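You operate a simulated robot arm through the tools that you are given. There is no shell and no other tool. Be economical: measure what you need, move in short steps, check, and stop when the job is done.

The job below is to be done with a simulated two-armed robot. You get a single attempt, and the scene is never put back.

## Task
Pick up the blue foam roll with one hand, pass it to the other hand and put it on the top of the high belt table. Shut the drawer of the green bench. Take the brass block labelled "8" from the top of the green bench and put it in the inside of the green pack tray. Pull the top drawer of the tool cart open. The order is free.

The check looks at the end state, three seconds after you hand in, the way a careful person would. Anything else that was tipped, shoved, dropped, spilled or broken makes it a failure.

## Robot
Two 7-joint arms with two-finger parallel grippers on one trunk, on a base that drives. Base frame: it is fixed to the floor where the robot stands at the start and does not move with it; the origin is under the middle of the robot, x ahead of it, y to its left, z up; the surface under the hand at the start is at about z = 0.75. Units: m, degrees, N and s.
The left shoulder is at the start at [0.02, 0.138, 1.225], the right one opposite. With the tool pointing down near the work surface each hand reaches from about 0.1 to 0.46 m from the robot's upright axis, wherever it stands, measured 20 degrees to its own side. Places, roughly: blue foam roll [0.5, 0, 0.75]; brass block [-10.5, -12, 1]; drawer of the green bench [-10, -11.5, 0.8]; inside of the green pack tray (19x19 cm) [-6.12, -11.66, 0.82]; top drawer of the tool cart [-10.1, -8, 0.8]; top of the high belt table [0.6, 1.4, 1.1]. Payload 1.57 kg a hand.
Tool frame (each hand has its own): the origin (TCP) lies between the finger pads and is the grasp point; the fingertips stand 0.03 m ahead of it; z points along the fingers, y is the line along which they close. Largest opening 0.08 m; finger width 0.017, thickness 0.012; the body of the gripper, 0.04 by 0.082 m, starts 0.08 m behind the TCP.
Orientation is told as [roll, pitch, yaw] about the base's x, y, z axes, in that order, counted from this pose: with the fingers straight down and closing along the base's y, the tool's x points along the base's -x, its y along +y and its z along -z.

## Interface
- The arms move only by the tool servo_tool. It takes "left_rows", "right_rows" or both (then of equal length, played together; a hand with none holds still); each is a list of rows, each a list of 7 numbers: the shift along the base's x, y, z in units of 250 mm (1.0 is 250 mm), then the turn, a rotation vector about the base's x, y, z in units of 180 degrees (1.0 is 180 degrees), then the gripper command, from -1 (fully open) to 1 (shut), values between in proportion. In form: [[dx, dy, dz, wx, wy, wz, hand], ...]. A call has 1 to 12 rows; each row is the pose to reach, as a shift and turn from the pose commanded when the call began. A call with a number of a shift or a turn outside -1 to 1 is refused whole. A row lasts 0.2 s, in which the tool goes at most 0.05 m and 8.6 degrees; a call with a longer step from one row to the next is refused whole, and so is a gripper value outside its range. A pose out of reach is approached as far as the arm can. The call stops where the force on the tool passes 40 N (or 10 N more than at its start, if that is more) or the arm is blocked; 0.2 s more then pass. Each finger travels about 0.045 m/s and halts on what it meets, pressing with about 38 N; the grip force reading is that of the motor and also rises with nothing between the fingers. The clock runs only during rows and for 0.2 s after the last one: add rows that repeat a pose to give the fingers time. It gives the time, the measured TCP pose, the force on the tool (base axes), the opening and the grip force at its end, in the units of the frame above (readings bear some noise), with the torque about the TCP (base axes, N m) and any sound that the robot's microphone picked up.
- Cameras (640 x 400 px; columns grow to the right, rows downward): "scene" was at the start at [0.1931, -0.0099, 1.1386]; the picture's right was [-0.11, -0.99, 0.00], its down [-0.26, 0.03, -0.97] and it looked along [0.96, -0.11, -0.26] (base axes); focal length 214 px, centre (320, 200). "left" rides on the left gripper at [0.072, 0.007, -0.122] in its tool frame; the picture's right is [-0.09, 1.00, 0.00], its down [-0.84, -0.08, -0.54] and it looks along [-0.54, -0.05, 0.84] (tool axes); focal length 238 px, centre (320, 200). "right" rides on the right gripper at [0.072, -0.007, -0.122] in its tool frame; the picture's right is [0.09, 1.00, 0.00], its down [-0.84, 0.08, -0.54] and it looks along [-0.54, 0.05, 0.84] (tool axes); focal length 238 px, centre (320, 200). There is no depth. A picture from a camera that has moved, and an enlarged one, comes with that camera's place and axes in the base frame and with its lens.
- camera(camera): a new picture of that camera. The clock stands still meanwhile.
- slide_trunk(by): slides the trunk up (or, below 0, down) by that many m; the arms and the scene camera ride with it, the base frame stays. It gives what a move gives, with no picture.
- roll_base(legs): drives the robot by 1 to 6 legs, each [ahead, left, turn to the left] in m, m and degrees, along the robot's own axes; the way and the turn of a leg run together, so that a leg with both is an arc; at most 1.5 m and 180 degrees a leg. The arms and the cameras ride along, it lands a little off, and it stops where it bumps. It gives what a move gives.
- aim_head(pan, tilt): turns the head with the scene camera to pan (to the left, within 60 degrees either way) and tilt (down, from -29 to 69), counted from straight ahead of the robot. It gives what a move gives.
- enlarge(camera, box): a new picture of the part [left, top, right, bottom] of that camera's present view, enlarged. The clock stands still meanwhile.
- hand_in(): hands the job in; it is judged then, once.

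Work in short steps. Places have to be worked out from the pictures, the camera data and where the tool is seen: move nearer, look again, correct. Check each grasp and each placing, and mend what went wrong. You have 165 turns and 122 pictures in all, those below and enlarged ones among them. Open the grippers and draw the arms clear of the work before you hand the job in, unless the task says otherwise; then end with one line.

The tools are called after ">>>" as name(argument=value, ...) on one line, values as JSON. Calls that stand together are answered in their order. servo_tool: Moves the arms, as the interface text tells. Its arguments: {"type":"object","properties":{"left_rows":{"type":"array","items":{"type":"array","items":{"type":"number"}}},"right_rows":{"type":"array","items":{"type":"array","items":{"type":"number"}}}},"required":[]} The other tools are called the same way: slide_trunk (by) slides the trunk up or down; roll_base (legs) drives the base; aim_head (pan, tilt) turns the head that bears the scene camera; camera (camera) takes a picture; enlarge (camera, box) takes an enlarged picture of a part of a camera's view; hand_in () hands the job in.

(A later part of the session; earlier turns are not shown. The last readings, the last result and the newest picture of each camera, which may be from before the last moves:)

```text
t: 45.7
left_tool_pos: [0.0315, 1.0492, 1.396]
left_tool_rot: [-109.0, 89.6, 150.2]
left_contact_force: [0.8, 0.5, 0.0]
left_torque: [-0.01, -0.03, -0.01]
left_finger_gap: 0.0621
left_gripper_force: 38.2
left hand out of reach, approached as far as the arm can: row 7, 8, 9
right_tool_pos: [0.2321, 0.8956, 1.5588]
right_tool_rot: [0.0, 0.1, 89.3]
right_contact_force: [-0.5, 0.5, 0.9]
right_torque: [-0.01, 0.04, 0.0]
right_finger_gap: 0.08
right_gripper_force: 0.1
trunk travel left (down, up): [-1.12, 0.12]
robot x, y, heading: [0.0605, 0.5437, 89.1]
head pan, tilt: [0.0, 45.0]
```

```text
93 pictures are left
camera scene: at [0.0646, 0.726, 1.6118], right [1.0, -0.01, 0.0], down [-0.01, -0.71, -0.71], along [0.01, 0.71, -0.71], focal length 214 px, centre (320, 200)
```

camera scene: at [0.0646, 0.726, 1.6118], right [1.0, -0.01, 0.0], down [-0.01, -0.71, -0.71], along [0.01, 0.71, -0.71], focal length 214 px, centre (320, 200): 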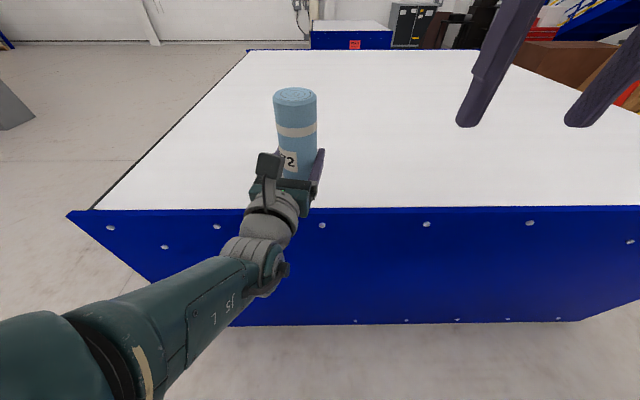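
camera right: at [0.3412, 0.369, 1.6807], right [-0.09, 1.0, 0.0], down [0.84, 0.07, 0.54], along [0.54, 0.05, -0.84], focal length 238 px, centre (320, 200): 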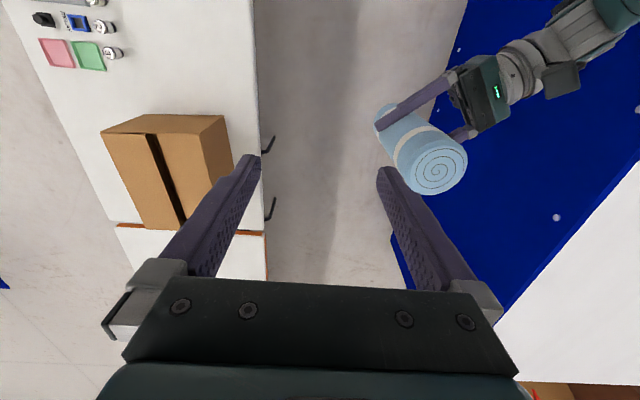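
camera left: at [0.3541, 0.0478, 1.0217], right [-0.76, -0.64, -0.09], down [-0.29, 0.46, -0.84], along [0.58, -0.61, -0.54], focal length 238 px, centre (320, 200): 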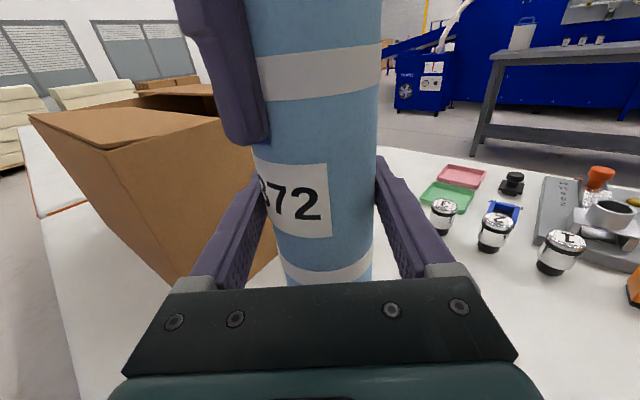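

Reach is now 0.505 m ahead. I'll drive 0.27 m forward so the roll stands about 15 cm inside the table's edge.

>>> roll_base(legs=[[0.27, 0, 0]])

>>> slide_trunk(by=-0.13)

>>> camera(camera="scene")

>>> camera(camera="left")

```text
t: 47.6
left_tool_pos: [0.0353, 1.3145, 1.3947]
left_tool_rot: [-87.3, 89.5, 171.8]
left_contact_force: [0.3, -0.1, -1.1]
left_torque: [-0.02, 0.01, -0.04]
left_finger_gap: 0.0624
left_gripper_force: 37.3
right_tool_pos: [0.2351, 1.1619, 1.5583]
right_tool_rot: [0.0, -0.1, 89.3]
right_contact_force: [0.4, -0.1, -0.7]
right_torque: [-0.01, -0.02, 0.0]
right_finger_gap: 0.0799
right_gripper_force: 0.1
trunk travel left (down, up): [-1.12, 0.12]
robot x, y, heading: [0.064, 0.811, 89.4]
head pan, tilt: [0.0, 45.0]
```

```text
t: 49.2
left_tool_pos: [0.0325, 1.3144, 1.2651]
left_tool_rot: [-86.6, 89.3, 172.5]
left_contact_force: [-0.3, -0.1, -0.6]
left_torque: [-0.01, 0.01, 0.03]
left_finger_gap: 0.062
left_gripper_force: 38.0
right_tool_pos: [0.2363, 1.1608, 1.4293]
right_tool_rot: [0.0, -0.1, 89.3]
right_contact_force: [0.2, -0.7, 0.2]
right_torque: [-0.03, 0.0, -0.03]
right_finger_gap: 0.08
right_gripper_force: 0.1
trunk travel left (down, up): [-0.99, 0.25]
robot x, y, heading: [0.0676, 0.812, 89.3]
head pan, tilt: [0.0, 45.0]
```

```text
92 pictures are left
camera scene: at [0.068, 0.9927, 1.4818], right [1.0, -0.01, 0.0], down [-0.01, -0.71, -0.71], along [0.01, 0.71, -0.71], focal length 214 px, centre (320, 200)
```

scene: 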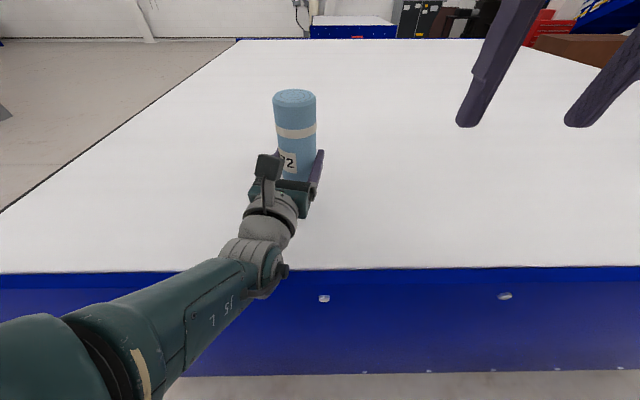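

```text
91 pictures are left
camera left: at [0.018, 1.1925, 1.3368], right [0.98, -0.19, -0.1], down [-0.19, -0.52, -0.84], along [0.1, 0.84, -0.54], focal length 238 px, centre (320, 200)
```

left: 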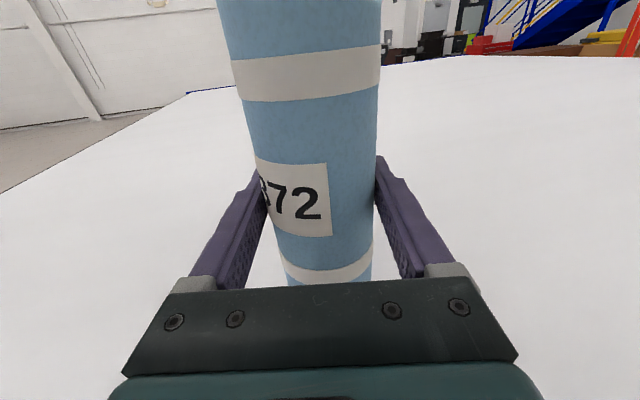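

The roll's bottom is about 5 cm above the top. I'll lower in small steps while watching the force.

>>> servo_tool(left_rows=[[0, 0, -0.04, 0, 0, 0, 1], [0, 0, -0.08, 0, 0, 0, 1], [0, 0, -0.12, 0, 0, 0, 1], [0, 0, -0.15, 0, 0, 0, 1]])

```text
t: 50.2
left_tool_pos: [0.0284, 1.306, 1.2549]
left_tool_rot: [-85.6, 89.7, 173.3]
left_contact_force: [0.5, 0.9, -0.9]
left_torque: [0.03, 0.02, 0.04]
left_finger_gap: 0.0621
left_gripper_force: 38.0
left hand out of reach, approached as far as the arm can: row 1, 2, 3, 4
right_tool_pos: [0.2369, 1.1606, 1.4291]
right_tool_rot: [0.1, -0.1, 89.3]
right_contact_force: [0.8, 0.4, -0.4]
right_torque: [0.01, 0.02, 0.01]
right_finger_gap: 0.0802
right_gripper_force: 0.0
trunk travel left (down, up): [-0.99, 0.25]
robot x, y, heading: [0.0651, 0.8131, 89.2]
head pan, tilt: [0.0, 45.0]
```

The arm is at its reach limit, so I'll use the trunk to lower.

>>> slide_trunk(by=-0.03)

>>> slide_trunk(by=-0.005)

>>> enlarge(camera="scene", box=[220, 60, 400, 280])

```text
t: 50.9
left_tool_pos: [0.0288, 1.306, 1.2251]
left_tool_rot: [-87.6, 89.5, 171.4]
left_contact_force: [0.6, 0.5, -0.5]
left_torque: [0.01, -0.01, -0.02]
left_finger_gap: 0.0623
left_gripper_force: 38.2
right_tool_pos: [0.2363, 1.1616, 1.3995]
right_tool_rot: [0.0, 0.0, 89.3]
right_contact_force: [-0.3, -0.4, 0.0]
right_torque: [0.0, 0.0, -0.02]
right_finger_gap: 0.0798
right_gripper_force: 0.0
trunk travel left (down, up): [-0.96, 0.28]
robot x, y, heading: [0.0662, 0.8156, 89.1]
head pan, tilt: [0.0, 45.0]
```

```text
t: 51.5
left_tool_pos: [0.0286, 1.3051, 1.2216]
left_tool_rot: [-86.8, 89.5, 172.4]
left_contact_force: [-0.2, 0.4, -0.7]
left_torque: [-0.02, -0.01, 0.01]
left_finger_gap: 0.0621
left_gripper_force: 37.6
right_tool_pos: [0.235, 1.1618, 1.3941]
right_tool_rot: [0.0, 0.0, 89.4]
right_contact_force: [0.3, -0.1, 0.1]
right_torque: [-0.01, 0.02, 0.01]
right_finger_gap: 0.0801
right_gripper_force: 0.1
trunk travel left (down, up): [-0.955, 0.285]
robot x, y, heading: [0.063, 0.8094, 89.2]
head pan, tilt: [0.0, 45.0]
```

```text
1.82 times, centred on (310, 170) of scene
camera zoom: at [0.068, 0.9927, 1.4468], right [1.0, -0.01, 0.0], down [-0.01, -0.71, -0.71], along [0.01, 0.71, -0.71], focal length 390 px, centre (338, 254)
```

zoom: 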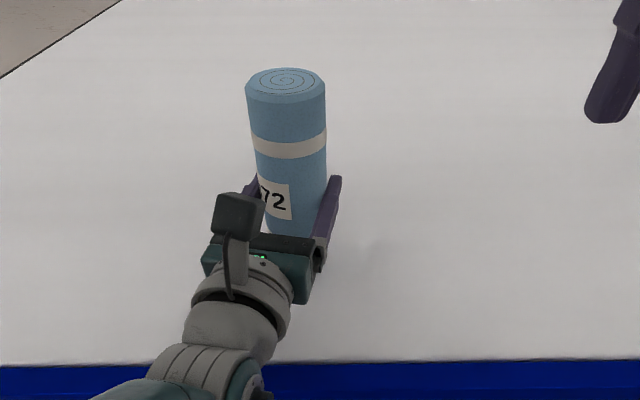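

There is no contact yet. I'll keep lowering in 5 mm trunk steps.

>>> slide_trunk(by=-0.005)

>>> slide_trunk(by=-0.005)

>>> slide_trunk(by=-0.005)

```text
t: 52.0
left_tool_pos: [0.0288, 1.3068, 1.2199]
left_tool_rot: [-136.9, 89.3, 122.2]
left_contact_force: [-0.7, -3.8, 18.9]
left_torque: [-0.48, -0.31, -0.08]
left_finger_gap: 0.0621
left_gripper_force: 37.7
right_tool_pos: [0.2368, 1.1622, 1.3889]
right_tool_rot: [-0.1, -0.1, 89.3]
right_contact_force: [1.1, -0.4, 0.1]
right_torque: [-0.02, 0.01, 0.0]
right_finger_gap: 0.0799
right_gripper_force: 0.1
trunk travel left (down, up): [-0.95, 0.29]
robot x, y, heading: [0.0634, 0.8075, 89.0]
head pan, tilt: [0.0, 45.0]
```

```text
t: 52.4
left_tool_pos: [0.0294, 1.3068, 1.2193]
left_tool_rot: [-158.9, 88.5, 100.2]
left_contact_force: [-0.3, 0.3, 4.2]
left_torque: [0.02, -0.06, -0.04]
left_finger_gap: 0.0618
left_gripper_force: 37.7
right_tool_pos: [0.2359, 1.1606, 1.3854]
right_tool_rot: [0.0, 0.0, 89.3]
right_contact_force: [0.2, 0.6, 0.2]
right_torque: [-0.03, 0.0, 0.01]
right_finger_gap: 0.0799
right_gripper_force: 0.2
trunk travel left (down, up): [-0.946, 0.294]
robot x, y, heading: [0.0665, 0.808, 89.4]
head pan, tilt: [0.0, 45.0]
stopped: the force on the tool passed its limit at 44 N (the readings are from after the stop); the commanded pose is now the measured one
```

```text
t: 53.0
left_tool_pos: [0.0291, 1.308, 1.219]
left_tool_rot: [-164.6, 87.8, 94.5]
left_contact_force: [-1.8, -7.3, 30.7]
left_torque: [-0.16, -0.28, 0.05]
left_finger_gap: 0.062
left_gripper_force: 37.7
right_tool_pos: [0.2361, 1.162, 1.3813]
right_tool_rot: [0.0, 0.0, 89.2]
right_contact_force: [0.5, -0.6, 0.1]
right_torque: [-0.01, -0.06, 0.0]
right_finger_gap: 0.0798
right_gripper_force: 0.1
trunk travel left (down, up): [-0.941, 0.299]
robot x, y, heading: [0.0662, 0.8122, 89.0]
head pan, tilt: [0.0, 45.0]
```

It is in contact and slightly over-pressed. I'll relieve 5 mm, then open the fingers.

>>> slide_trunk(by=0.005)

>>> servo_tool(left_rows=[[0, 0, 0, 0, 0, 0, 0.5], [0, 0, 0, 0, 0, 0, -1], [0, 0, 0, 0, 0, 0, -1], [0, 0, 0, 0, 0, 0, -1]])

>>> enlarge(camera="scene", box=[220, 60, 400, 280])

>>> camera(camera="left")

```text
t: 53.5
left_tool_pos: [0.0289, 1.3092, 1.2191]
left_tool_rot: [-157.7, 88.6, 101.4]
left_contact_force: [-0.5, 3.6, 12.4]
left_torque: [0.47, -0.28, 0.07]
left_finger_gap: 0.062
left_gripper_force: 38.0
right_tool_pos: [0.2369, 1.1615, 1.3868]
right_tool_rot: [0.0, -0.2, 89.2]
right_contact_force: [-0.6, 0.0, -0.6]
right_torque: [0.01, 0.04, 0.02]
right_finger_gap: 0.08
right_gripper_force: 0.0
trunk travel left (down, up): [-0.946, 0.294]
robot x, y, heading: [0.0663, 0.8106, 89.2]
head pan, tilt: [0.0, 45.0]
```

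```text
t: 54.5
left_tool_pos: [0.0304, 1.3065, 1.2177]
left_tool_rot: [-154.9, 88.9, 103.9]
left_contact_force: [0.2, 0.3, -0.1]
left_torque: [0.01, -0.01, -0.02]
left_finger_gap: 0.08
left_gripper_force: 0.0
right_tool_pos: [0.2363, 1.1616, 1.3851]
right_tool_rot: [0.0, 0.1, 89.3]
right_contact_force: [-0.4, 0.4, -0.1]
right_torque: [-0.01, -0.03, 0.01]
right_finger_gap: 0.0801
right_gripper_force: 0.1
trunk travel left (down, up): [-0.946, 0.294]
robot x, y, heading: [0.0652, 0.8103, 89.4]
head pan, tilt: [0.0, 45.0]
```

```text
1.82 times, centred on (310, 170) of scene
camera zoom: at [0.068, 0.9925, 1.4382], right [1.0, -0.01, 0.0], down [-0.01, -0.71, -0.71], along [0.01, 0.71, -0.71], focal length 390 px, centre (338, 254)
```

zoom: 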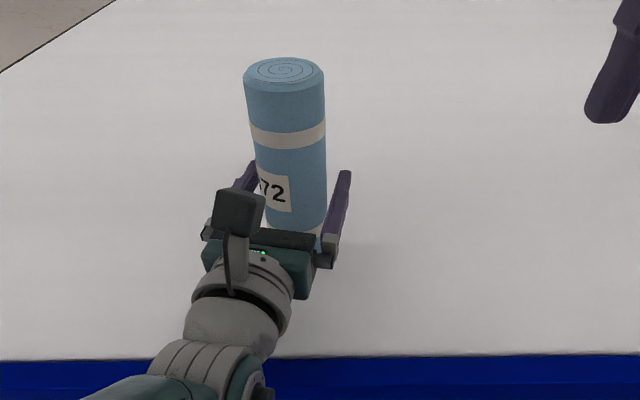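

```text
88 pictures are left
camera left: at [0.0134, 1.1843, 1.2873], right [0.98, -0.19, -0.1], down [-0.18, -0.5, -0.85], along [0.11, 0.84, -0.52], focal length 238 px, centre (320, 200)
```

left: 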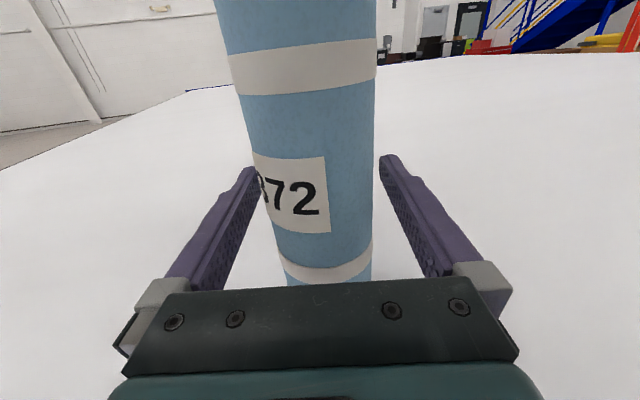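

The roll is standing free. I'll withdraw the left hand straight back along its fingers.

>>> servo_tool(left_rows=[[-0.023, -0.12, 0, 0, 0, 0, -1], [-0.046, -0.24, 0, 0, 0, 0, -1], [-0.07, -0.36, 0.0, 0, 0, 0, -1], [-0.09, -0.48, 0.02, 0, 0, 0, -1], [-0.09, -0.5, 0.1, 0, 0, 0, -1]])

>>> camera(camera="scene")

```text
t: 55.4
left_tool_pos: [-0.0393, 1.2279, 1.2082]
left_tool_rot: [-93.6, 81.3, 165.5]
left_contact_force: [-0.3, 1.0, 0.2]
left_torque: [0.02, -0.02, -0.02]
left_finger_gap: 0.0802
left_gripper_force: 0.0
right_tool_pos: [0.2357, 1.1612, 1.3855]
right_tool_rot: [0.0, 0.0, 89.3]
right_contact_force: [-0.1, -0.2, 0.1]
right_torque: [0.01, -0.02, -0.03]
right_finger_gap: 0.0797
right_gripper_force: 0.0
trunk travel left (down, up): [-0.946, 0.294]
robot x, y, heading: [0.0678, 0.8103, 89.4]
head pan, tilt: [0.0, 45.0]
stopped in row 4 (left hand): the arm was blocked; the commanded pose is now the measured one
```

```text
87 pictures are left
camera scene: at [0.068, 0.9926, 1.4383], right [1.0, -0.01, 0.0], down [-0.01, -0.71, -0.71], along [0.01, 0.71, -0.71], focal length 214 px, centre (320, 200)
```

scene: 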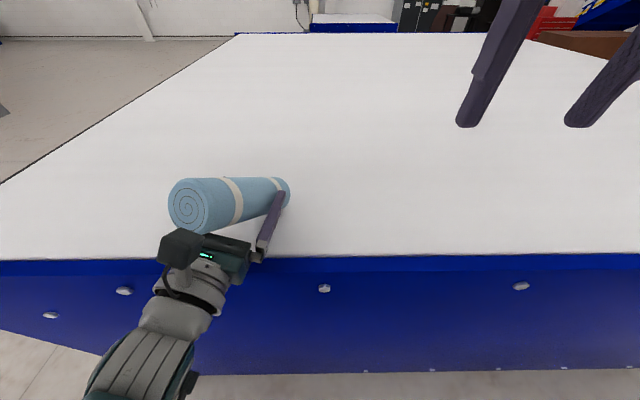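

The hand pulled sideways and the roll tipped over; it's lying on the table near the hand. I'll look closely before moving.

>>> enlarge(camera="scene", box=[100, 140, 360, 320])

>>> camera(camera="left")

```text
2.22 times, centred on (230, 230) of scene
camera zoom: at [0.068, 0.9926, 1.4383], right [1.0, -0.01, 0.0], down [-0.01, -0.71, -0.71], along [0.01, 0.71, -0.71], focal length 477 px, centre (520, 133)
```

zoom: 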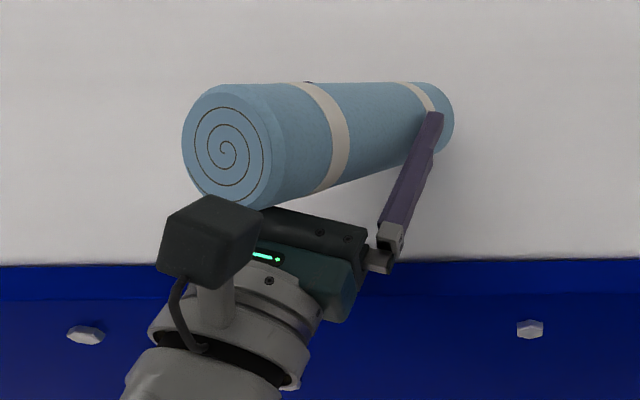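

```text
85 pictures are left
camera left: at [-0.0452, 1.1024, 1.2782], right [0.95, -0.18, -0.24], down [-0.3, -0.49, -0.82], along [0.03, 0.85, -0.52], focal length 238 px, centre (320, 200)
```

left: 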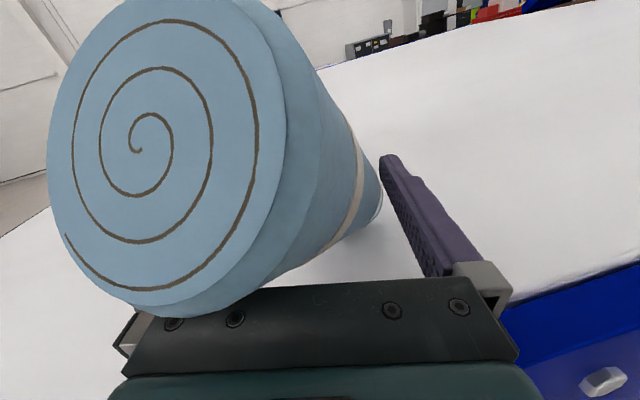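

The roll leans in the open hand, with its lower part between the fingers and its bottom on the table. Closing the left gripper should align and recapture it.

>>> servo_tool(left_rows=[[0, 0, 0, 0, 0, 0, -0.6], [0, 0, 0, 0, 0, 0, -0.2], [0, 0, 0, 0, 0, 0, 0.2], [0, 0, 0, 0, 0, 0, 0.6], [0, 0, 0, 0, 0, 0, 1], [0, 0, 0, 0, 0, 0, 1], [0, 0, 0, 0, 0, 0, 1]])

>>> camera(camera="left")

>>> enlarge(camera="scene", box=[100, 140, 360, 320])

```text
t: 57.0
left_tool_pos: [-0.0408, 1.2272, 1.209]
left_tool_rot: [-94.4, 81.2, 165.0]
left_contact_force: [-0.1, 0.0, -0.4]
left_torque: [0.02, 0.0, 0.0]
left_finger_gap: 0.0659
left_gripper_force: 38.4
right_tool_pos: [0.2365, 1.1612, 1.3865]
right_tool_rot: [0.0, 0.0, 89.3]
right_contact_force: [0.0, 0.8, 0.3]
right_torque: [0.01, 0.03, -0.01]
right_finger_gap: 0.0797
right_gripper_force: 0.0
trunk travel left (down, up): [-0.946, 0.294]
robot x, y, heading: [0.0656, 0.8067, 89.2]
head pan, tilt: [0.0, 45.0]
```

```text
84 pictures are left
camera left: at [-0.0453, 1.1029, 1.2787], right [0.95, -0.18, -0.24], down [-0.3, -0.48, -0.82], along [0.03, 0.86, -0.52], focal length 238 px, centre (320, 200)
```

left: 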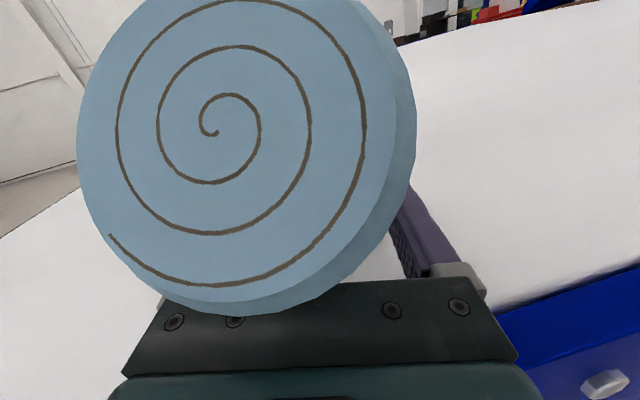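

```text
2.22 times, centred on (230, 230) of scene
camera zoom: at [0.068, 0.9925, 1.4382], right [1.0, -0.01, 0.0], down [-0.01, -0.71, -0.71], along [0.01, 0.71, -0.71], focal length 477 px, centre (520, 133)
```

zoom: 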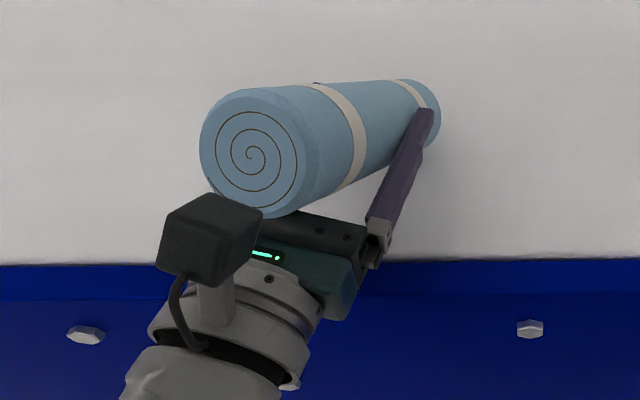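

It's recaptured, with a gap of 0.066 m. I'll lift gently with the trunk and check the hold.

>>> slide_trunk(by=0.03)

>>> camera(camera="scene")

```text
t: 57.7
left_tool_pos: [-0.039, 1.2262, 1.2398]
left_tool_rot: [-94.0, 81.3, 165.2]
left_contact_force: [0.3, 0.1, -0.5]
left_torque: [0.02, 0.03, 0.02]
left_finger_gap: 0.0655
left_gripper_force: 37.7
right_tool_pos: [0.2362, 1.1605, 1.4159]
right_tool_rot: [0.0, 0.0, 89.2]
right_contact_force: [-0.6, 0.5, 0.9]
right_torque: [0.01, 0.01, 0.02]
right_finger_gap: 0.08
right_gripper_force: 0.1
trunk travel left (down, up): [-0.976, 0.264]
robot x, y, heading: [0.0656, 0.8096, 89.4]
head pan, tilt: [0.0, 45.0]
```

```text
82 pictures are left
camera scene: at [0.068, 0.9925, 1.4683], right [1.0, -0.01, 0.0], down [-0.01, -0.71, -0.71], along [0.01, 0.71, -0.71], focal length 214 px, centre (320, 200)
```

scene: 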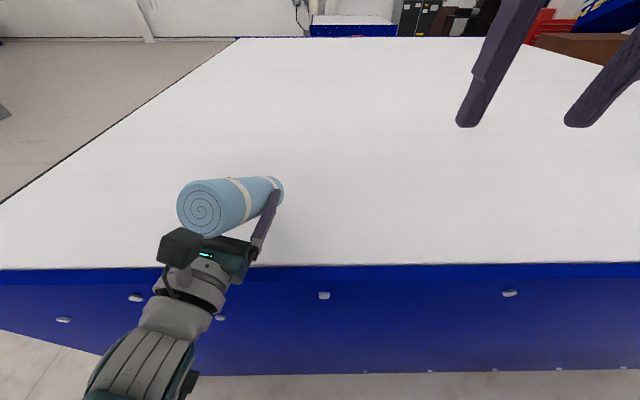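

It's held. I'll raise it well clear, then turn the hand about 55° so the roll's axis becomes vertical again with the fingers slanting down, which is a better posture for letting go.

>>> slide_trunk(by=0.12)

>>> servo_tool(left_rows=[[0, 0, 0, -0.042, 0.014, 0, 1], [0, 0, 0, -0.084, 0.028, 0, 1], [0, 0, 0, -0.126, 0.042, 0, 1], [0, 0, 0, -0.168, 0.056, 0, 1], [0, 0, 0, -0.21, 0.07, 0, 1], [0, 0, 0, -0.252, 0.084, 0, 1], [0, 0, 0, -0.291, 0.097, 0, 1], [0, 0, 0, -0.291, 0.097, 0, 1]])

>>> camera(camera="scene")

>>> camera(camera="right")

```text
t: 59.2
left_tool_pos: [-0.0401, 1.227, 1.3596]
left_tool_rot: [-94.1, 81.3, 165.1]
left_contact_force: [-0.5, 0.0, -0.9]
left_torque: [-0.02, 0.0, -0.03]
left_finger_gap: 0.0648
left_gripper_force: 38.1
right_tool_pos: [0.2354, 1.1619, 1.5359]
right_tool_rot: [0.0, 0.0, 89.3]
right_contact_force: [-0.6, -0.7, -0.3]
right_torque: [0.02, -0.03, 0.02]
right_finger_gap: 0.08
right_gripper_force: 0.1
trunk travel left (down, up): [-1.096, 0.144]
robot x, y, heading: [0.0643, 0.8141, 89.1]
head pan, tilt: [0.0, 45.0]
```

```text
t: 61.0
left_tool_pos: [-0.0386, 1.2252, 1.3599]
left_tool_rot: [-19.1, 52.9, -122.6]
left_contact_force: [0.1, -0.5, -0.8]
left_torque: [-0.01, 0.0, -0.01]
left_finger_gap: 0.0643
left_gripper_force: 38.3
left hand out of reach, approached as far as the arm can: row 5, 6, 7, 8
right_tool_pos: [0.2358, 1.1598, 1.5361]
right_tool_rot: [0.0, 0.0, 89.3]
right_contact_force: [-0.4, 0.0, 1.2]
right_torque: [-0.02, 0.01, -0.02]
right_finger_gap: 0.0799
right_gripper_force: 0.0
trunk travel left (down, up): [-1.096, 0.144]
robot x, y, heading: [0.0689, 0.8131, 89.4]
head pan, tilt: [0.0, 45.0]
```

```text
81 pictures are left
camera scene: at [0.068, 0.9925, 1.5882], right [1.0, -0.01, 0.0], down [-0.01, -0.71, -0.71], along [0.01, 0.71, -0.71], focal length 214 px, centre (320, 200)
```

scene: 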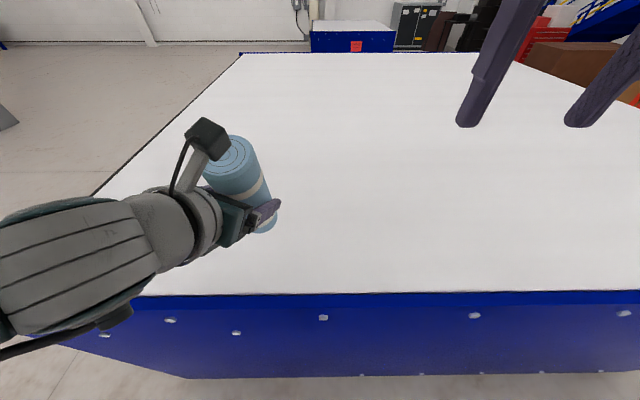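

```text
80 pictures are left
camera right: at [0.242, 1.0883, 1.6571], right [-1.0, -0.08, 0.0], down [-0.07, 0.84, 0.54], along [-0.04, 0.54, -0.84], focal length 238 px, centre (320, 200)
```

right: 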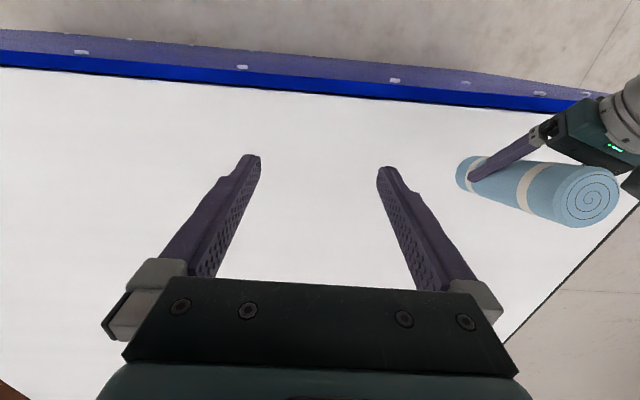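

The rotation stopped about 20° short. I'll draw the hand a bit nearer and try to complete the turn.

>>> servo_tool(left_rows=[[0, -0.12, 0, 0, 0, 0, 1], [0, -0.24, 0, 0, 0, 0, 1], [0, -0.32, 0, -0.042, 0.014, 0, 1], [0, -0.32, 0, -0.084, 0.028, 0, 1], [0, -0.32, 0, -0.112, 0.037, 0, 1], [0, -0.32, 0, -0.112, 0.037, 0, 1]])

>>> camera(camera="scene")

```text
t: 62.4
left_tool_pos: [-0.0394, 1.1453, 1.3597]
left_tool_rot: [-16.4, 45.1, -120.5]
left_contact_force: [0.2, 0.2, -0.2]
left_torque: [0.0, 0.03, 0.0]
left_finger_gap: 0.0641
left_gripper_force: 38.2
left hand out of reach, approached as far as the arm can: row 4, 5, 6
right_tool_pos: [0.2354, 1.1605, 1.5366]
right_tool_rot: [-0.1, -0.1, 89.3]
right_contact_force: [0.1, 0.0, 0.3]
right_torque: [0.03, 0.01, -0.01]
right_finger_gap: 0.0798
right_gripper_force: 0.0
trunk travel left (down, up): [-1.096, 0.144]
robot x, y, heading: [0.0678, 0.8131, 88.9]
head pan, tilt: [0.0, 45.0]
```

```text
79 pictures are left
camera scene: at [0.068, 0.9925, 1.5882], right [1.0, -0.01, 0.0], down [-0.01, -0.71, -0.71], along [0.01, 0.71, -0.71], focal length 214 px, centre (320, 200)
```

scene: 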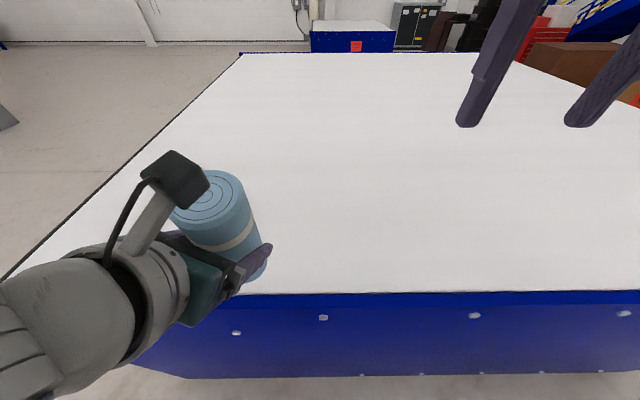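

The base front isn't visible, so it has about 0.1 m or more of room. I'll drive ahead 0.09 m with the hand kept close, then check the roll's tilt.

>>> roll_base(legs=[[0.09, 0, 0]])

>>> aim_head(pan=40, tilt=40)

>>> camera(camera="scene")

>>> camera(camera="left")

```text
t: 63.5
left_tool_pos: [-0.0388, 1.2364, 1.3601]
left_tool_rot: [-16.4, 45.0, -120.5]
left_contact_force: [-0.2, -0.2, -0.3]
left_torque: [-0.02, 0.01, 0.02]
left_finger_gap: 0.0638
left_gripper_force: 37.6
right_tool_pos: [0.2379, 1.2508, 1.5355]
right_tool_rot: [0.0, 0.0, 89.4]
right_contact_force: [0.3, -0.5, -0.4]
right_torque: [0.01, 0.03, -0.01]
right_finger_gap: 0.0801
right_gripper_force: 0.0
trunk travel left (down, up): [-1.096, 0.144]
robot x, y, heading: [0.0669, 0.9029, 89.1]
head pan, tilt: [0.0, 45.0]
```

```text
t: 64.6
left_tool_pos: [-0.0376, 1.2358, 1.3603]
left_tool_rot: [-16.3, 45.1, -120.6]
left_contact_force: [0.0, -0.4, -0.8]
left_torque: [-0.03, -0.02, 0.02]
left_finger_gap: 0.0636
left_gripper_force: 37.9
right_tool_pos: [0.2372, 1.2503, 1.5364]
right_tool_rot: [-0.1, 0.1, 89.2]
right_contact_force: [-0.5, 0.5, -0.3]
right_torque: [-0.01, 0.04, 0.01]
right_finger_gap: 0.0801
right_gripper_force: 0.1
trunk travel left (down, up): [-1.096, 0.144]
robot x, y, heading: [0.0649, 0.9017, 89.1]
head pan, tilt: [40.0, 40.0]
```

```text
78 pictures are left
camera scene: at [0.0143, 1.067, 1.5955], right [0.77, 0.63, 0.0], down [0.41, -0.5, -0.77], along [-0.48, 0.59, -0.64], focal length 214 px, centre (320, 200)
```

scene: 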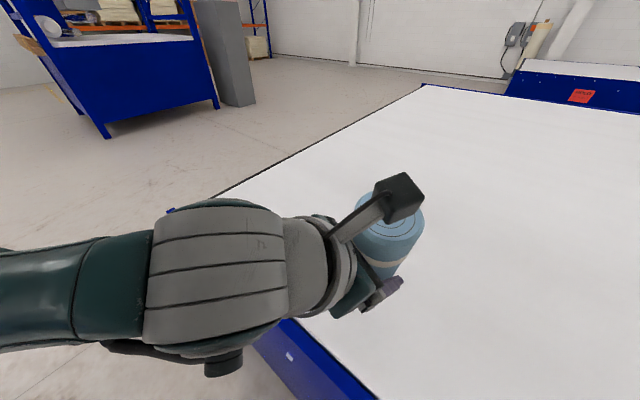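

```text
77 pictures are left
camera left: at [-0.0182, 1.1884, 1.4922], right [0.89, -0.37, -0.26], down [-0.43, -0.88, -0.21], along [-0.15, 0.3, -0.94], focal length 238 px, centre (320, 200)
```

left: 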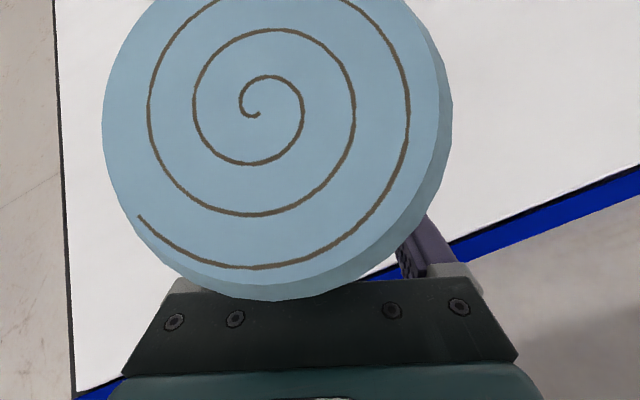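

The roll is now tilted by only about 10° and lies well over the table. I'll lower it: 0.115 m first, then small steps.

>>> slide_trunk(by=-0.115)

>>> camera(camera="scene")

>>> slide_trunk(by=-0.006)

>>> slide_trunk(by=-0.004)

```text
t: 66.0
left_tool_pos: [-0.0377, 1.2363, 1.2448]
left_tool_rot: [-16.4, 45.1, -120.4]
left_contact_force: [-0.2, 0.3, 0.8]
left_torque: [0.01, 0.02, -0.05]
left_finger_gap: 0.0634
left_gripper_force: 38.5
right_tool_pos: [0.2373, 1.2504, 1.4202]
right_tool_rot: [0.0, 0.1, 89.5]
right_contact_force: [-0.2, 0.7, 0.0]
right_torque: [-0.01, -0.06, -0.02]
right_finger_gap: 0.0799
right_gripper_force: 0.0
trunk travel left (down, up): [-0.981, 0.259]
robot x, y, heading: [0.0666, 0.9011, 89.5]
head pan, tilt: [40.0, 40.0]
```

```text
76 pictures are left
camera scene: at [0.0143, 1.0669, 1.4805], right [0.77, 0.63, 0.0], down [0.41, -0.5, -0.77], along [-0.48, 0.59, -0.64], focal length 214 px, centre (320, 200)
```

scene: 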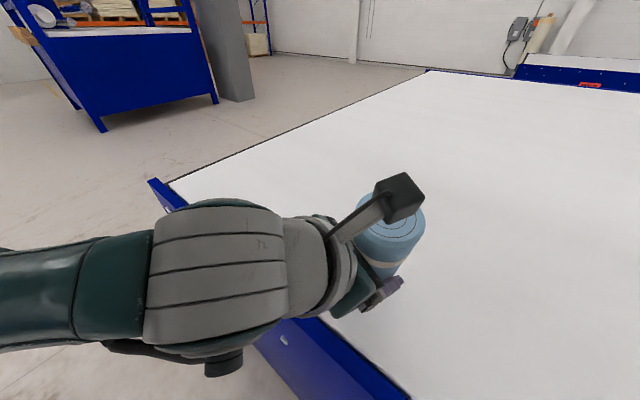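

```text
t: 66.6
left_tool_pos: [-0.0388, 1.2354, 1.2393]
left_tool_rot: [-16.3, 45.1, -120.5]
left_contact_force: [0.4, 0.2, -0.1]
left_torque: [-0.03, 0.01, 0.02]
left_finger_gap: 0.0634
left_gripper_force: 38.1
right_tool_pos: [0.236, 1.2518, 1.4139]
right_tool_rot: [-0.1, 0.0, 89.2]
right_contact_force: [-0.2, -0.2, -0.3]
right_torque: [0.03, -0.01, 0.03]
right_finger_gap: 0.0798
right_gripper_force: 0.1
trunk travel left (down, up): [-0.975, 0.265]
robot x, y, heading: [0.0652, 0.9015, 89.3]
head pan, tilt: [40.0, 40.0]
```

```text
t: 67.1
left_tool_pos: [-0.0383, 1.2351, 1.2354]
left_tool_rot: [-16.4, 45.1, -120.5]
left_contact_force: [-0.4, -0.2, -1.0]
left_torque: [-0.04, 0.0, 0.0]
left_finger_gap: 0.0632
left_gripper_force: 37.7
right_tool_pos: [0.2369, 1.2506, 1.412]
right_tool_rot: [-0.1, -0.1, 89.3]
right_contact_force: [0.2, 0.2, -0.1]
right_torque: [0.03, 0.01, -0.01]
right_finger_gap: 0.0802
right_gripper_force: 0.1
trunk travel left (down, up): [-0.971, 0.269]
robot x, y, heading: [0.0641, 0.9011, 89.2]
head pan, tilt: [40.0, 40.0]
```

No contact yet, so I'll take a few more small steps down.

>>> slide_trunk(by=-0.004)

>>> slide_trunk(by=-0.004)

>>> slide_trunk(by=-0.003)

```text
t: 67.7
left_tool_pos: [-0.0384, 1.2361, 1.2305]
left_tool_rot: [-16.4, 45.1, -120.5]
left_contact_force: [-0.8, -0.3, 0.2]
left_torque: [0.0, 0.01, -0.01]
left_finger_gap: 0.0629
left_gripper_force: 38.5
right_tool_pos: [0.2373, 1.2522, 1.4065]
right_tool_rot: [0.0, 0.0, 89.3]
right_contact_force: [0.0, -0.4, -0.6]
right_torque: [-0.03, -0.02, 0.02]
right_finger_gap: 0.0799
right_gripper_force: 0.1
trunk travel left (down, up): [-0.967, 0.273]
robot x, y, heading: [0.0684, 0.9032, 89.1]
head pan, tilt: [40.0, 40.0]
```

```text
t: 68.2
left_tool_pos: [-0.0387, 1.236, 1.2266]
left_tool_rot: [-16.4, 45.1, -120.4]
left_contact_force: [-0.5, -0.5, -1.0]
left_torque: [0.02, -0.03, -0.02]
left_finger_gap: 0.0627
left_gripper_force: 37.6
right_tool_pos: [0.2374, 1.2509, 1.4026]
right_tool_rot: [0.0, 0.0, 89.3]
right_contact_force: [0.3, -0.2, -0.6]
right_torque: [-0.02, 0.0, -0.01]
right_finger_gap: 0.08
right_gripper_force: 0.1
trunk travel left (down, up): [-0.963, 0.277]
robot x, y, heading: [0.0673, 0.9026, 89.1]
head pan, tilt: [40.0, 40.0]
```

```text
t: 68.7
left_tool_pos: [-0.0383, 1.2356, 1.2252]
left_tool_rot: [-16.4, 45.4, -120.5]
left_contact_force: [-1.2, -6.1, 15.8]
left_torque: [-0.52, -0.08, -0.02]
left_finger_gap: 0.0626
left_gripper_force: 38.6
right_tool_pos: [0.2364, 1.2516, 1.3995]
right_tool_rot: [0.1, 0.0, 89.3]
right_contact_force: [0.0, -0.4, 0.3]
right_torque: [0.0, -0.04, 0.01]
right_finger_gap: 0.0802
right_gripper_force: 0.2
trunk travel left (down, up): [-0.96, 0.28]
robot x, y, heading: [0.0685, 0.8999, 89.2]
head pan, tilt: [40.0, 40.0]
```

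It touches down, but the fingers' closing line is canted about 11°, so the roll leans sideways too. I'll lift 1.5 cm, level the cant, and look at it.

>>> slide_trunk(by=0.02)

>>> servo_tool(left_rows=[[0, 0, 0, -0.01, -0.03, 0, 1], [0, 0, 0, -0.0204, -0.0605, 0, 1], [0, 0, 0, -0.0204, -0.0605, 0, 1]])

>>> camera(camera="left")

>>> aim_head(pan=20, tilt=45)

>>> enlarge(camera="scene", box=[160, 100, 420, 300])

```text
t: 69.4
left_tool_pos: [-0.0378, 1.2352, 1.2441]
left_tool_rot: [-16.3, 45.1, -120.5]
left_contact_force: [0.4, 0.2, -1.0]
left_torque: [0.04, 0.01, 0.03]
left_finger_gap: 0.0629
left_gripper_force: 37.9
right_tool_pos: [0.2375, 1.2516, 1.4193]
right_tool_rot: [-0.1, -0.1, 89.3]
right_contact_force: [0.9, 0.1, 0.9]
right_torque: [-0.02, 0.02, 0.01]
right_finger_gap: 0.08
right_gripper_force: 0.0
trunk travel left (down, up): [-0.98, 0.26]
robot x, y, heading: [0.0705, 0.9009, 89.3]
head pan, tilt: [40.0, 40.0]
```

```text
t: 70.2
left_tool_pos: [-0.0392, 1.2366, 1.2437]
left_tool_rot: [-16.4, 45.1, -120.5]
left_contact_force: [0.2, 0.5, -0.4]
left_torque: [-0.01, 0.03, -0.03]
left_finger_gap: 0.0626
left_gripper_force: 38.1
left hand out of reach, approached as far as the arm can: row 1, 2, 3
right_tool_pos: [0.2369, 1.25, 1.4191]
right_tool_rot: [0.0, 0.0, 89.2]
right_contact_force: [0.7, 0.6, -0.3]
right_torque: [0.05, -0.01, -0.01]
right_finger_gap: 0.08
right_gripper_force: 0.2
trunk travel left (down, up): [-0.98, 0.26]
robot x, y, heading: [0.0647, 0.9017, 89.4]
head pan, tilt: [40.0, 40.0]
```

```text
75 pictures are left
camera left: at [-0.0182, 1.1884, 1.3763], right [0.89, -0.37, -0.26], down [-0.43, -0.88, -0.21], along [-0.15, 0.3, -0.94], focal length 238 px, centre (320, 200)
```

left: 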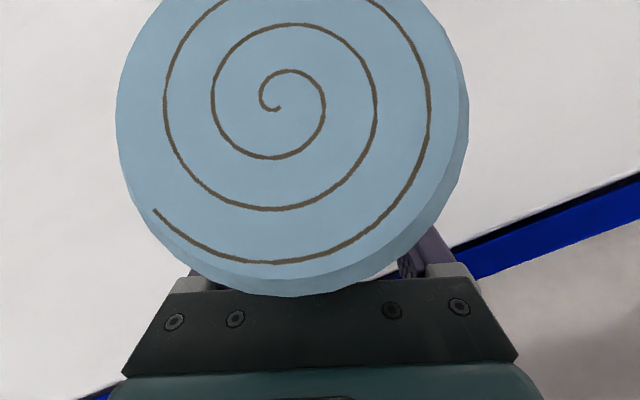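

```text
t: 71.0
left_tool_pos: [-0.039, 1.2357, 1.2448]
left_tool_rot: [-16.4, 45.1, -120.6]
left_contact_force: [0.1, -0.6, -0.9]
left_torque: [0.0, -0.04, 0.0]
left_finger_gap: 0.0624
left_gripper_force: 38.1
right_tool_pos: [0.2362, 1.2516, 1.4201]
right_tool_rot: [-0.1, 0.0, 89.3]
right_contact_force: [0.0, 0.3, 0.3]
right_torque: [-0.02, 0.0, 0.01]
right_finger_gap: 0.0801
right_gripper_force: 0.1
trunk travel left (down, up): [-0.98, 0.26]
robot x, y, heading: [0.0644, 0.8974, 89.4]
head pan, tilt: [20.0, 45.0]
```

```text
2.00 times, centred on (290, 200) of scene
camera zoom: at [0.0412, 1.0779, 1.4723], right [0.94, 0.33, 0.0], down [0.23, -0.67, -0.71], along [-0.23, 0.67, -0.71], focal length 429 px, centre (380, 200)
```

zoom: 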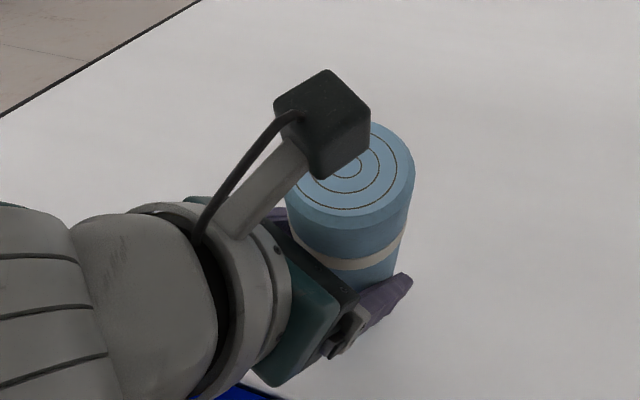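

The left wrist is at its limit. A better option is for the right hand to take the roll's top from straight above, set it down upright, and lift away vertically. I'll bring the right hand over it.

>>> servo_tool(right_rows=[[0, 0, 0.2, 0, 0, 0, -1], [-0.19, 0, 0.26, 0, 0, 0, -1], [-0.38, -0.06, 0.26, 0, 0, 0, -1], [-0.57, -0.12, 0.26, 0, 0, 0, -1], [-0.75, -0.128, 0.26, 0, 0, 0, -1], [-0.9, -0.128, 0.26, 0, 0, 0, -1], [-0.9, -0.128, 0.26, 0, 0, 0, -1]])

>>> camera(camera="right")

>>> aim_head(pan=0, tilt=40)

>>> camera(camera="scene")

```text
t: 72.6
left_tool_pos: [-0.0378, 1.2348, 1.2453]
left_tool_rot: [-16.4, 45.0, -120.6]
left_contact_force: [0.8, 0.4, 0.1]
left_torque: [-0.02, -0.01, -0.01]
left_finger_gap: 0.0625
left_gripper_force: 38.2
right_tool_pos: [0.0127, 1.2203, 1.4861]
right_tool_rot: [0.0, 0.0, 89.3]
right_contact_force: [-0.2, -0.7, -0.5]
right_torque: [0.0, 0.02, 0.01]
right_finger_gap: 0.0801
right_gripper_force: 0.1
trunk travel left (down, up): [-0.98, 0.26]
robot x, y, heading: [0.0659, 0.8996, 89.5]
head pan, tilt: [20.0, 45.0]
```

```text
73 pictures are left
camera right: at [0.0187, 1.1473, 1.607], right [-1.0, -0.08, 0.0], down [-0.07, 0.84, 0.54], along [-0.04, 0.54, -0.84], focal length 238 px, centre (320, 200)
```

right: 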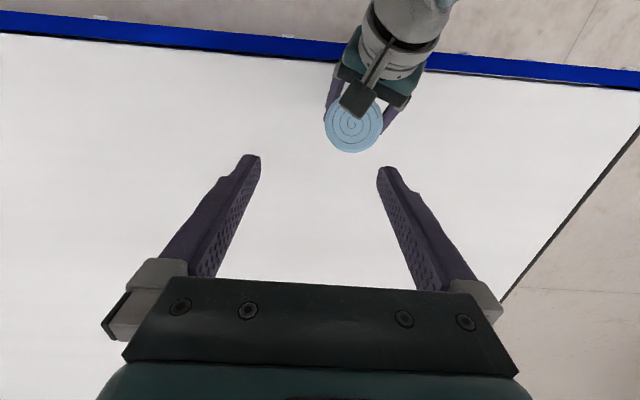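

```text
t: 73.4
left_tool_pos: [-0.039, 1.2367, 1.2451]
left_tool_rot: [-16.4, 45.0, -120.5]
left_contact_force: [0.4, 0.1, -1.0]
left_torque: [-0.01, 0.0, -0.01]
left_finger_gap: 0.0624
left_gripper_force: 38.1
right_tool_pos: [0.0139, 1.2197, 1.486]
right_tool_rot: [0.1, 0.1, 89.3]
right_contact_force: [0.3, -0.1, 0.3]
right_torque: [0.03, -0.01, 0.02]
right_finger_gap: 0.0803
right_gripper_force: 0.1
trunk travel left (down, up): [-0.98, 0.26]
robot x, y, heading: [0.0666, 0.897, 89.2]
head pan, tilt: [0.0, 40.0]
```

```text
72 pictures are left
camera scene: at [0.0691, 1.0861, 1.4795], right [1.0, -0.01, 0.0], down [-0.01, -0.64, -0.77], along [0.01, 0.77, -0.64], focal length 214 px, centre (320, 200)
```

scene: 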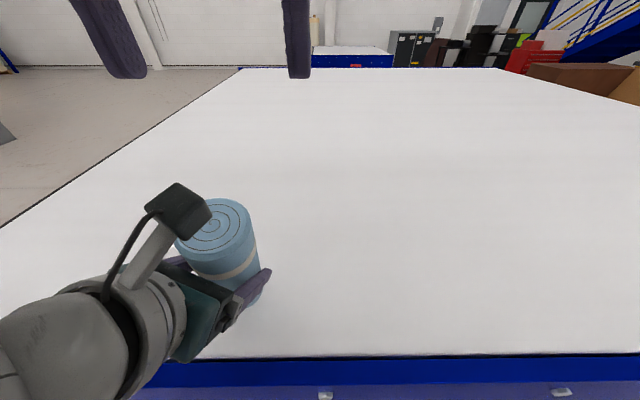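

The roll's top centre is at (-0.022, 1.219, 1.342) in both views. I'll descend with the right hand around its top, stopping if anything touches.

>>> servo_tool(right_rows=[[-0.158, 0.024, 0, 0, 0, 0, -1], [-0.158, 0.024, -0.16, 0, 0, 0, -1], [-0.158, 0.024, -0.32, 0, 0, 0, -1], [-0.158, 0.024, -0.46, 0, 0, 0, -1], [-0.158, 0.024, -0.46, 0, 0, 0, -1]])

>>> camera(camera="right")

>>> enlarge(camera="scene", box=[100, 60, 360, 320])

```text
t: 74.6
left_tool_pos: [-0.038, 1.236, 1.2445]
left_tool_rot: [-16.4, 45.1, -120.5]
left_contact_force: [-0.1, 0.7, -0.7]
left_torque: [-0.01, -0.01, 0.0]
left_finger_gap: 0.0624
left_gripper_force: 38.1
right_tool_pos: [-0.0272, 1.2267, 1.3712]
right_tool_rot: [-0.1, -0.1, 89.1]
right_contact_force: [-0.1, -0.1, 0.5]
right_torque: [0.01, 0.01, 0.0]
right_finger_gap: 0.0801
right_gripper_force: 0.1
trunk travel left (down, up): [-0.98, 0.26]
robot x, y, heading: [0.0683, 0.8988, 89.3]
head pan, tilt: [0.0, 40.0]
```

```text
71 pictures are left
camera right: at [-0.0211, 1.1539, 1.4921], right [-1.0, -0.08, 0.0], down [-0.07, 0.84, 0.54], along [-0.04, 0.54, -0.84], focal length 238 px, centre (320, 200)
```

right: 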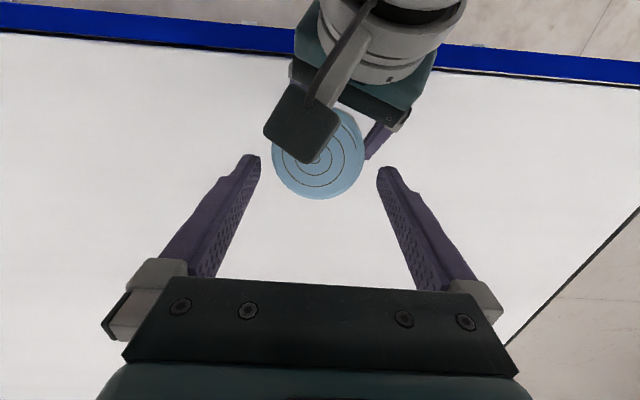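

```text
1.54 times, centred on (230, 190) of scene
camera zoom: at [0.0696, 1.0854, 1.478], right [1.0, -0.02, 0.0], down [-0.01, -0.66, -0.75], along [0.01, 0.75, -0.66], focal length 330 px, centre (458, 215)
```

zoom: 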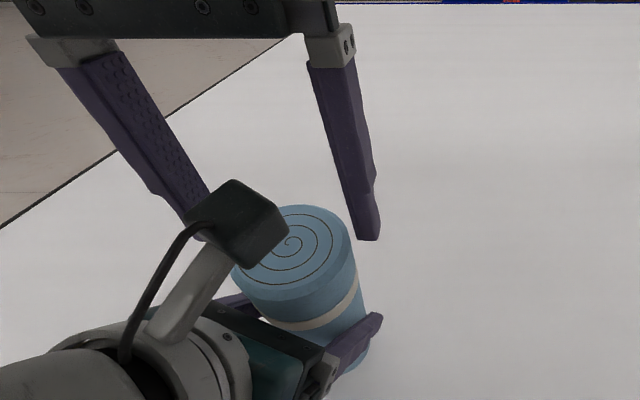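

Clear on both sides. I'll go down the last 4 cm and close the right gripper.

>>> servo_tool(right_rows=[[0, -0.014, -0.08, 0, 0, 0, -1], [0, -0.016, -0.164, 0, 0, 0, -1], [0, -0.016, -0.164, 0, 0, 0, -0.2], [0, -0.016, -0.164, 0, 0, 0, 0.4], [0, -0.016, -0.164, 0, 0, 0, 1], [0, -0.016, -0.164, 0, 0, 0, 1], [0, -0.016, -0.164, 0, 0, 0, 1]])

>>> camera(camera="right")

```text
t: 76.2
left_tool_pos: [-0.0322, 1.236, 1.2466]
left_tool_rot: [-15.7, 45.8, -120.7]
left_contact_force: [6.0, 9.8, 5.5]
left_torque: [-0.22, -0.47, -0.09]
left_finger_gap: 0.0627
left_gripper_force: 38.0
right_tool_pos: [-0.0217, 1.236, 1.3382]
right_tool_rot: [1.0, -1.5, 87.8]
right_contact_force: [-5.3, -9.1, -4.8]
right_torque: [-0.55, 0.92, 0.2]
right_finger_gap: 0.0647
right_gripper_force: 29.1
trunk travel left (down, up): [-0.98, 0.26]
robot x, y, heading: [0.0658, 0.9004, 89.2]
head pan, tilt: [0.0, 40.0]
stopped in row 7 (left hand): the force on the tool passed its limit at 42 N (the readings are from after the stop); the commanded pose is now the measured one
```

```text
69 pictures are left
camera right: at [-0.0153, 1.1607, 1.4561], right [-1.0, -0.05, 0.01], down [-0.04, 0.82, 0.57], along [-0.04, 0.56, -0.82], focal length 238 px, centre (320, 200)
```

right: 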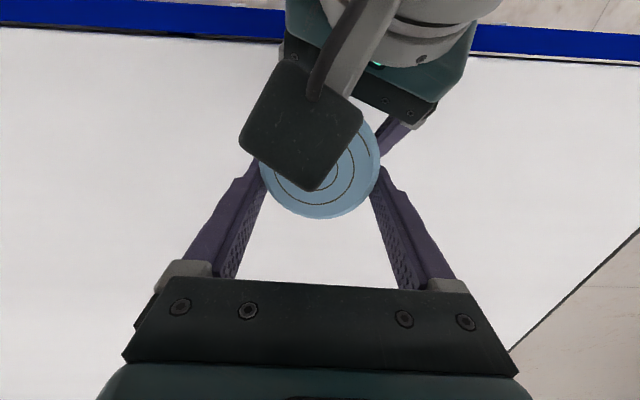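

The right hand has hold of the top, and the hands strain slightly against each other. I'll open the left now while the right keeps its grip.

>>> servo_tool(left_rows=[[0, 0, 0, 0, 0, 0, 0.4], [0, 0, 0, 0, 0, 0, -0.3], [0, 0, 0, 0, 0, 0, -1], [0, 0, 0, 0, 0, 0, -1], [0, 0, 0, 0, 0, 0, -1]], right_rows=[[0, 0, 0, 0, 0, 0, 1], [0, 0, 0, 0, 0, 0, 1], [0, 0, 0, 0, 0, 0, 1], [0, 0, 0, 0, 0, 0, 1], [0, 0, 0, 0, 0, 0, 1]])

>>> enlarge(camera="scene", box=[100, 60, 360, 320])

>>> camera(camera="left")

```text
t: 77.4
left_tool_pos: [-0.0338, 1.2329, 1.2435]
left_tool_rot: [-15.8, 45.2, -120.7]
left_contact_force: [0.4, -0.3, 0.6]
left_torque: [-0.05, 0.0, 0.01]
left_finger_gap: 0.0802
left_gripper_force: 0.1
right_tool_pos: [-0.02, 1.2378, 1.3376]
right_tool_rot: [0.6, -1.9, 87.6]
right_contact_force: [0.8, 0.1, -0.6]
right_torque: [-0.01, 0.0, 0.01]
right_finger_gap: 0.0618
right_gripper_force: 38.2
trunk travel left (down, up): [-0.98, 0.26]
robot x, y, heading: [0.0672, 0.9025, 89.2]
head pan, tilt: [0.0, 40.0]
```

```text
1.54 times, centred on (230, 190) of scene
camera zoom: at [0.0744, 1.074, 1.4601], right [1.0, -0.09, 0.0], down [-0.07, -0.81, -0.59], along [0.05, 0.59, -0.81], focal length 330 px, centre (458, 215)
```

zoom: 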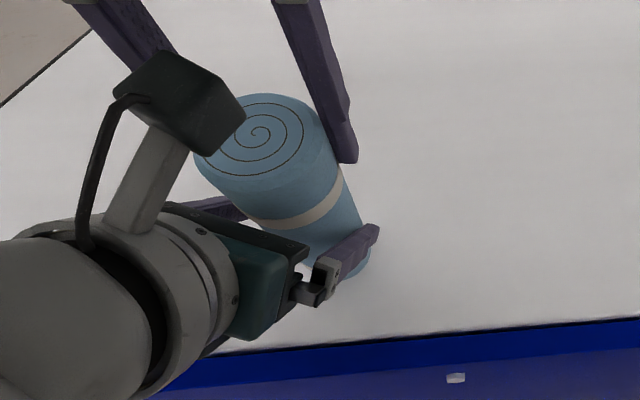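

```text
67 pictures are left
camera left: at [-0.0153, 1.1866, 1.3763], right [0.89, -0.38, -0.26], down [-0.43, -0.88, -0.21], along [-0.14, 0.3, -0.94], focal length 238 px, centre (320, 200)
```

left: 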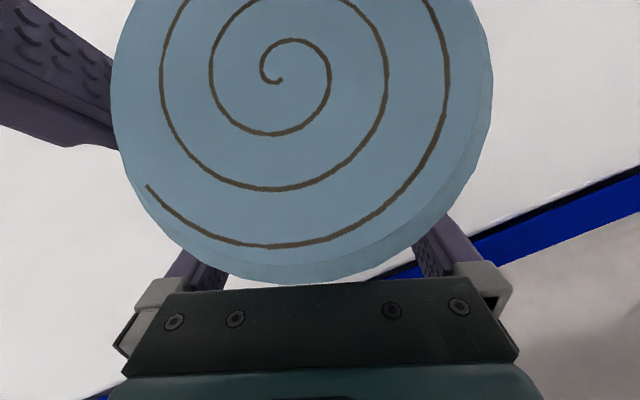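

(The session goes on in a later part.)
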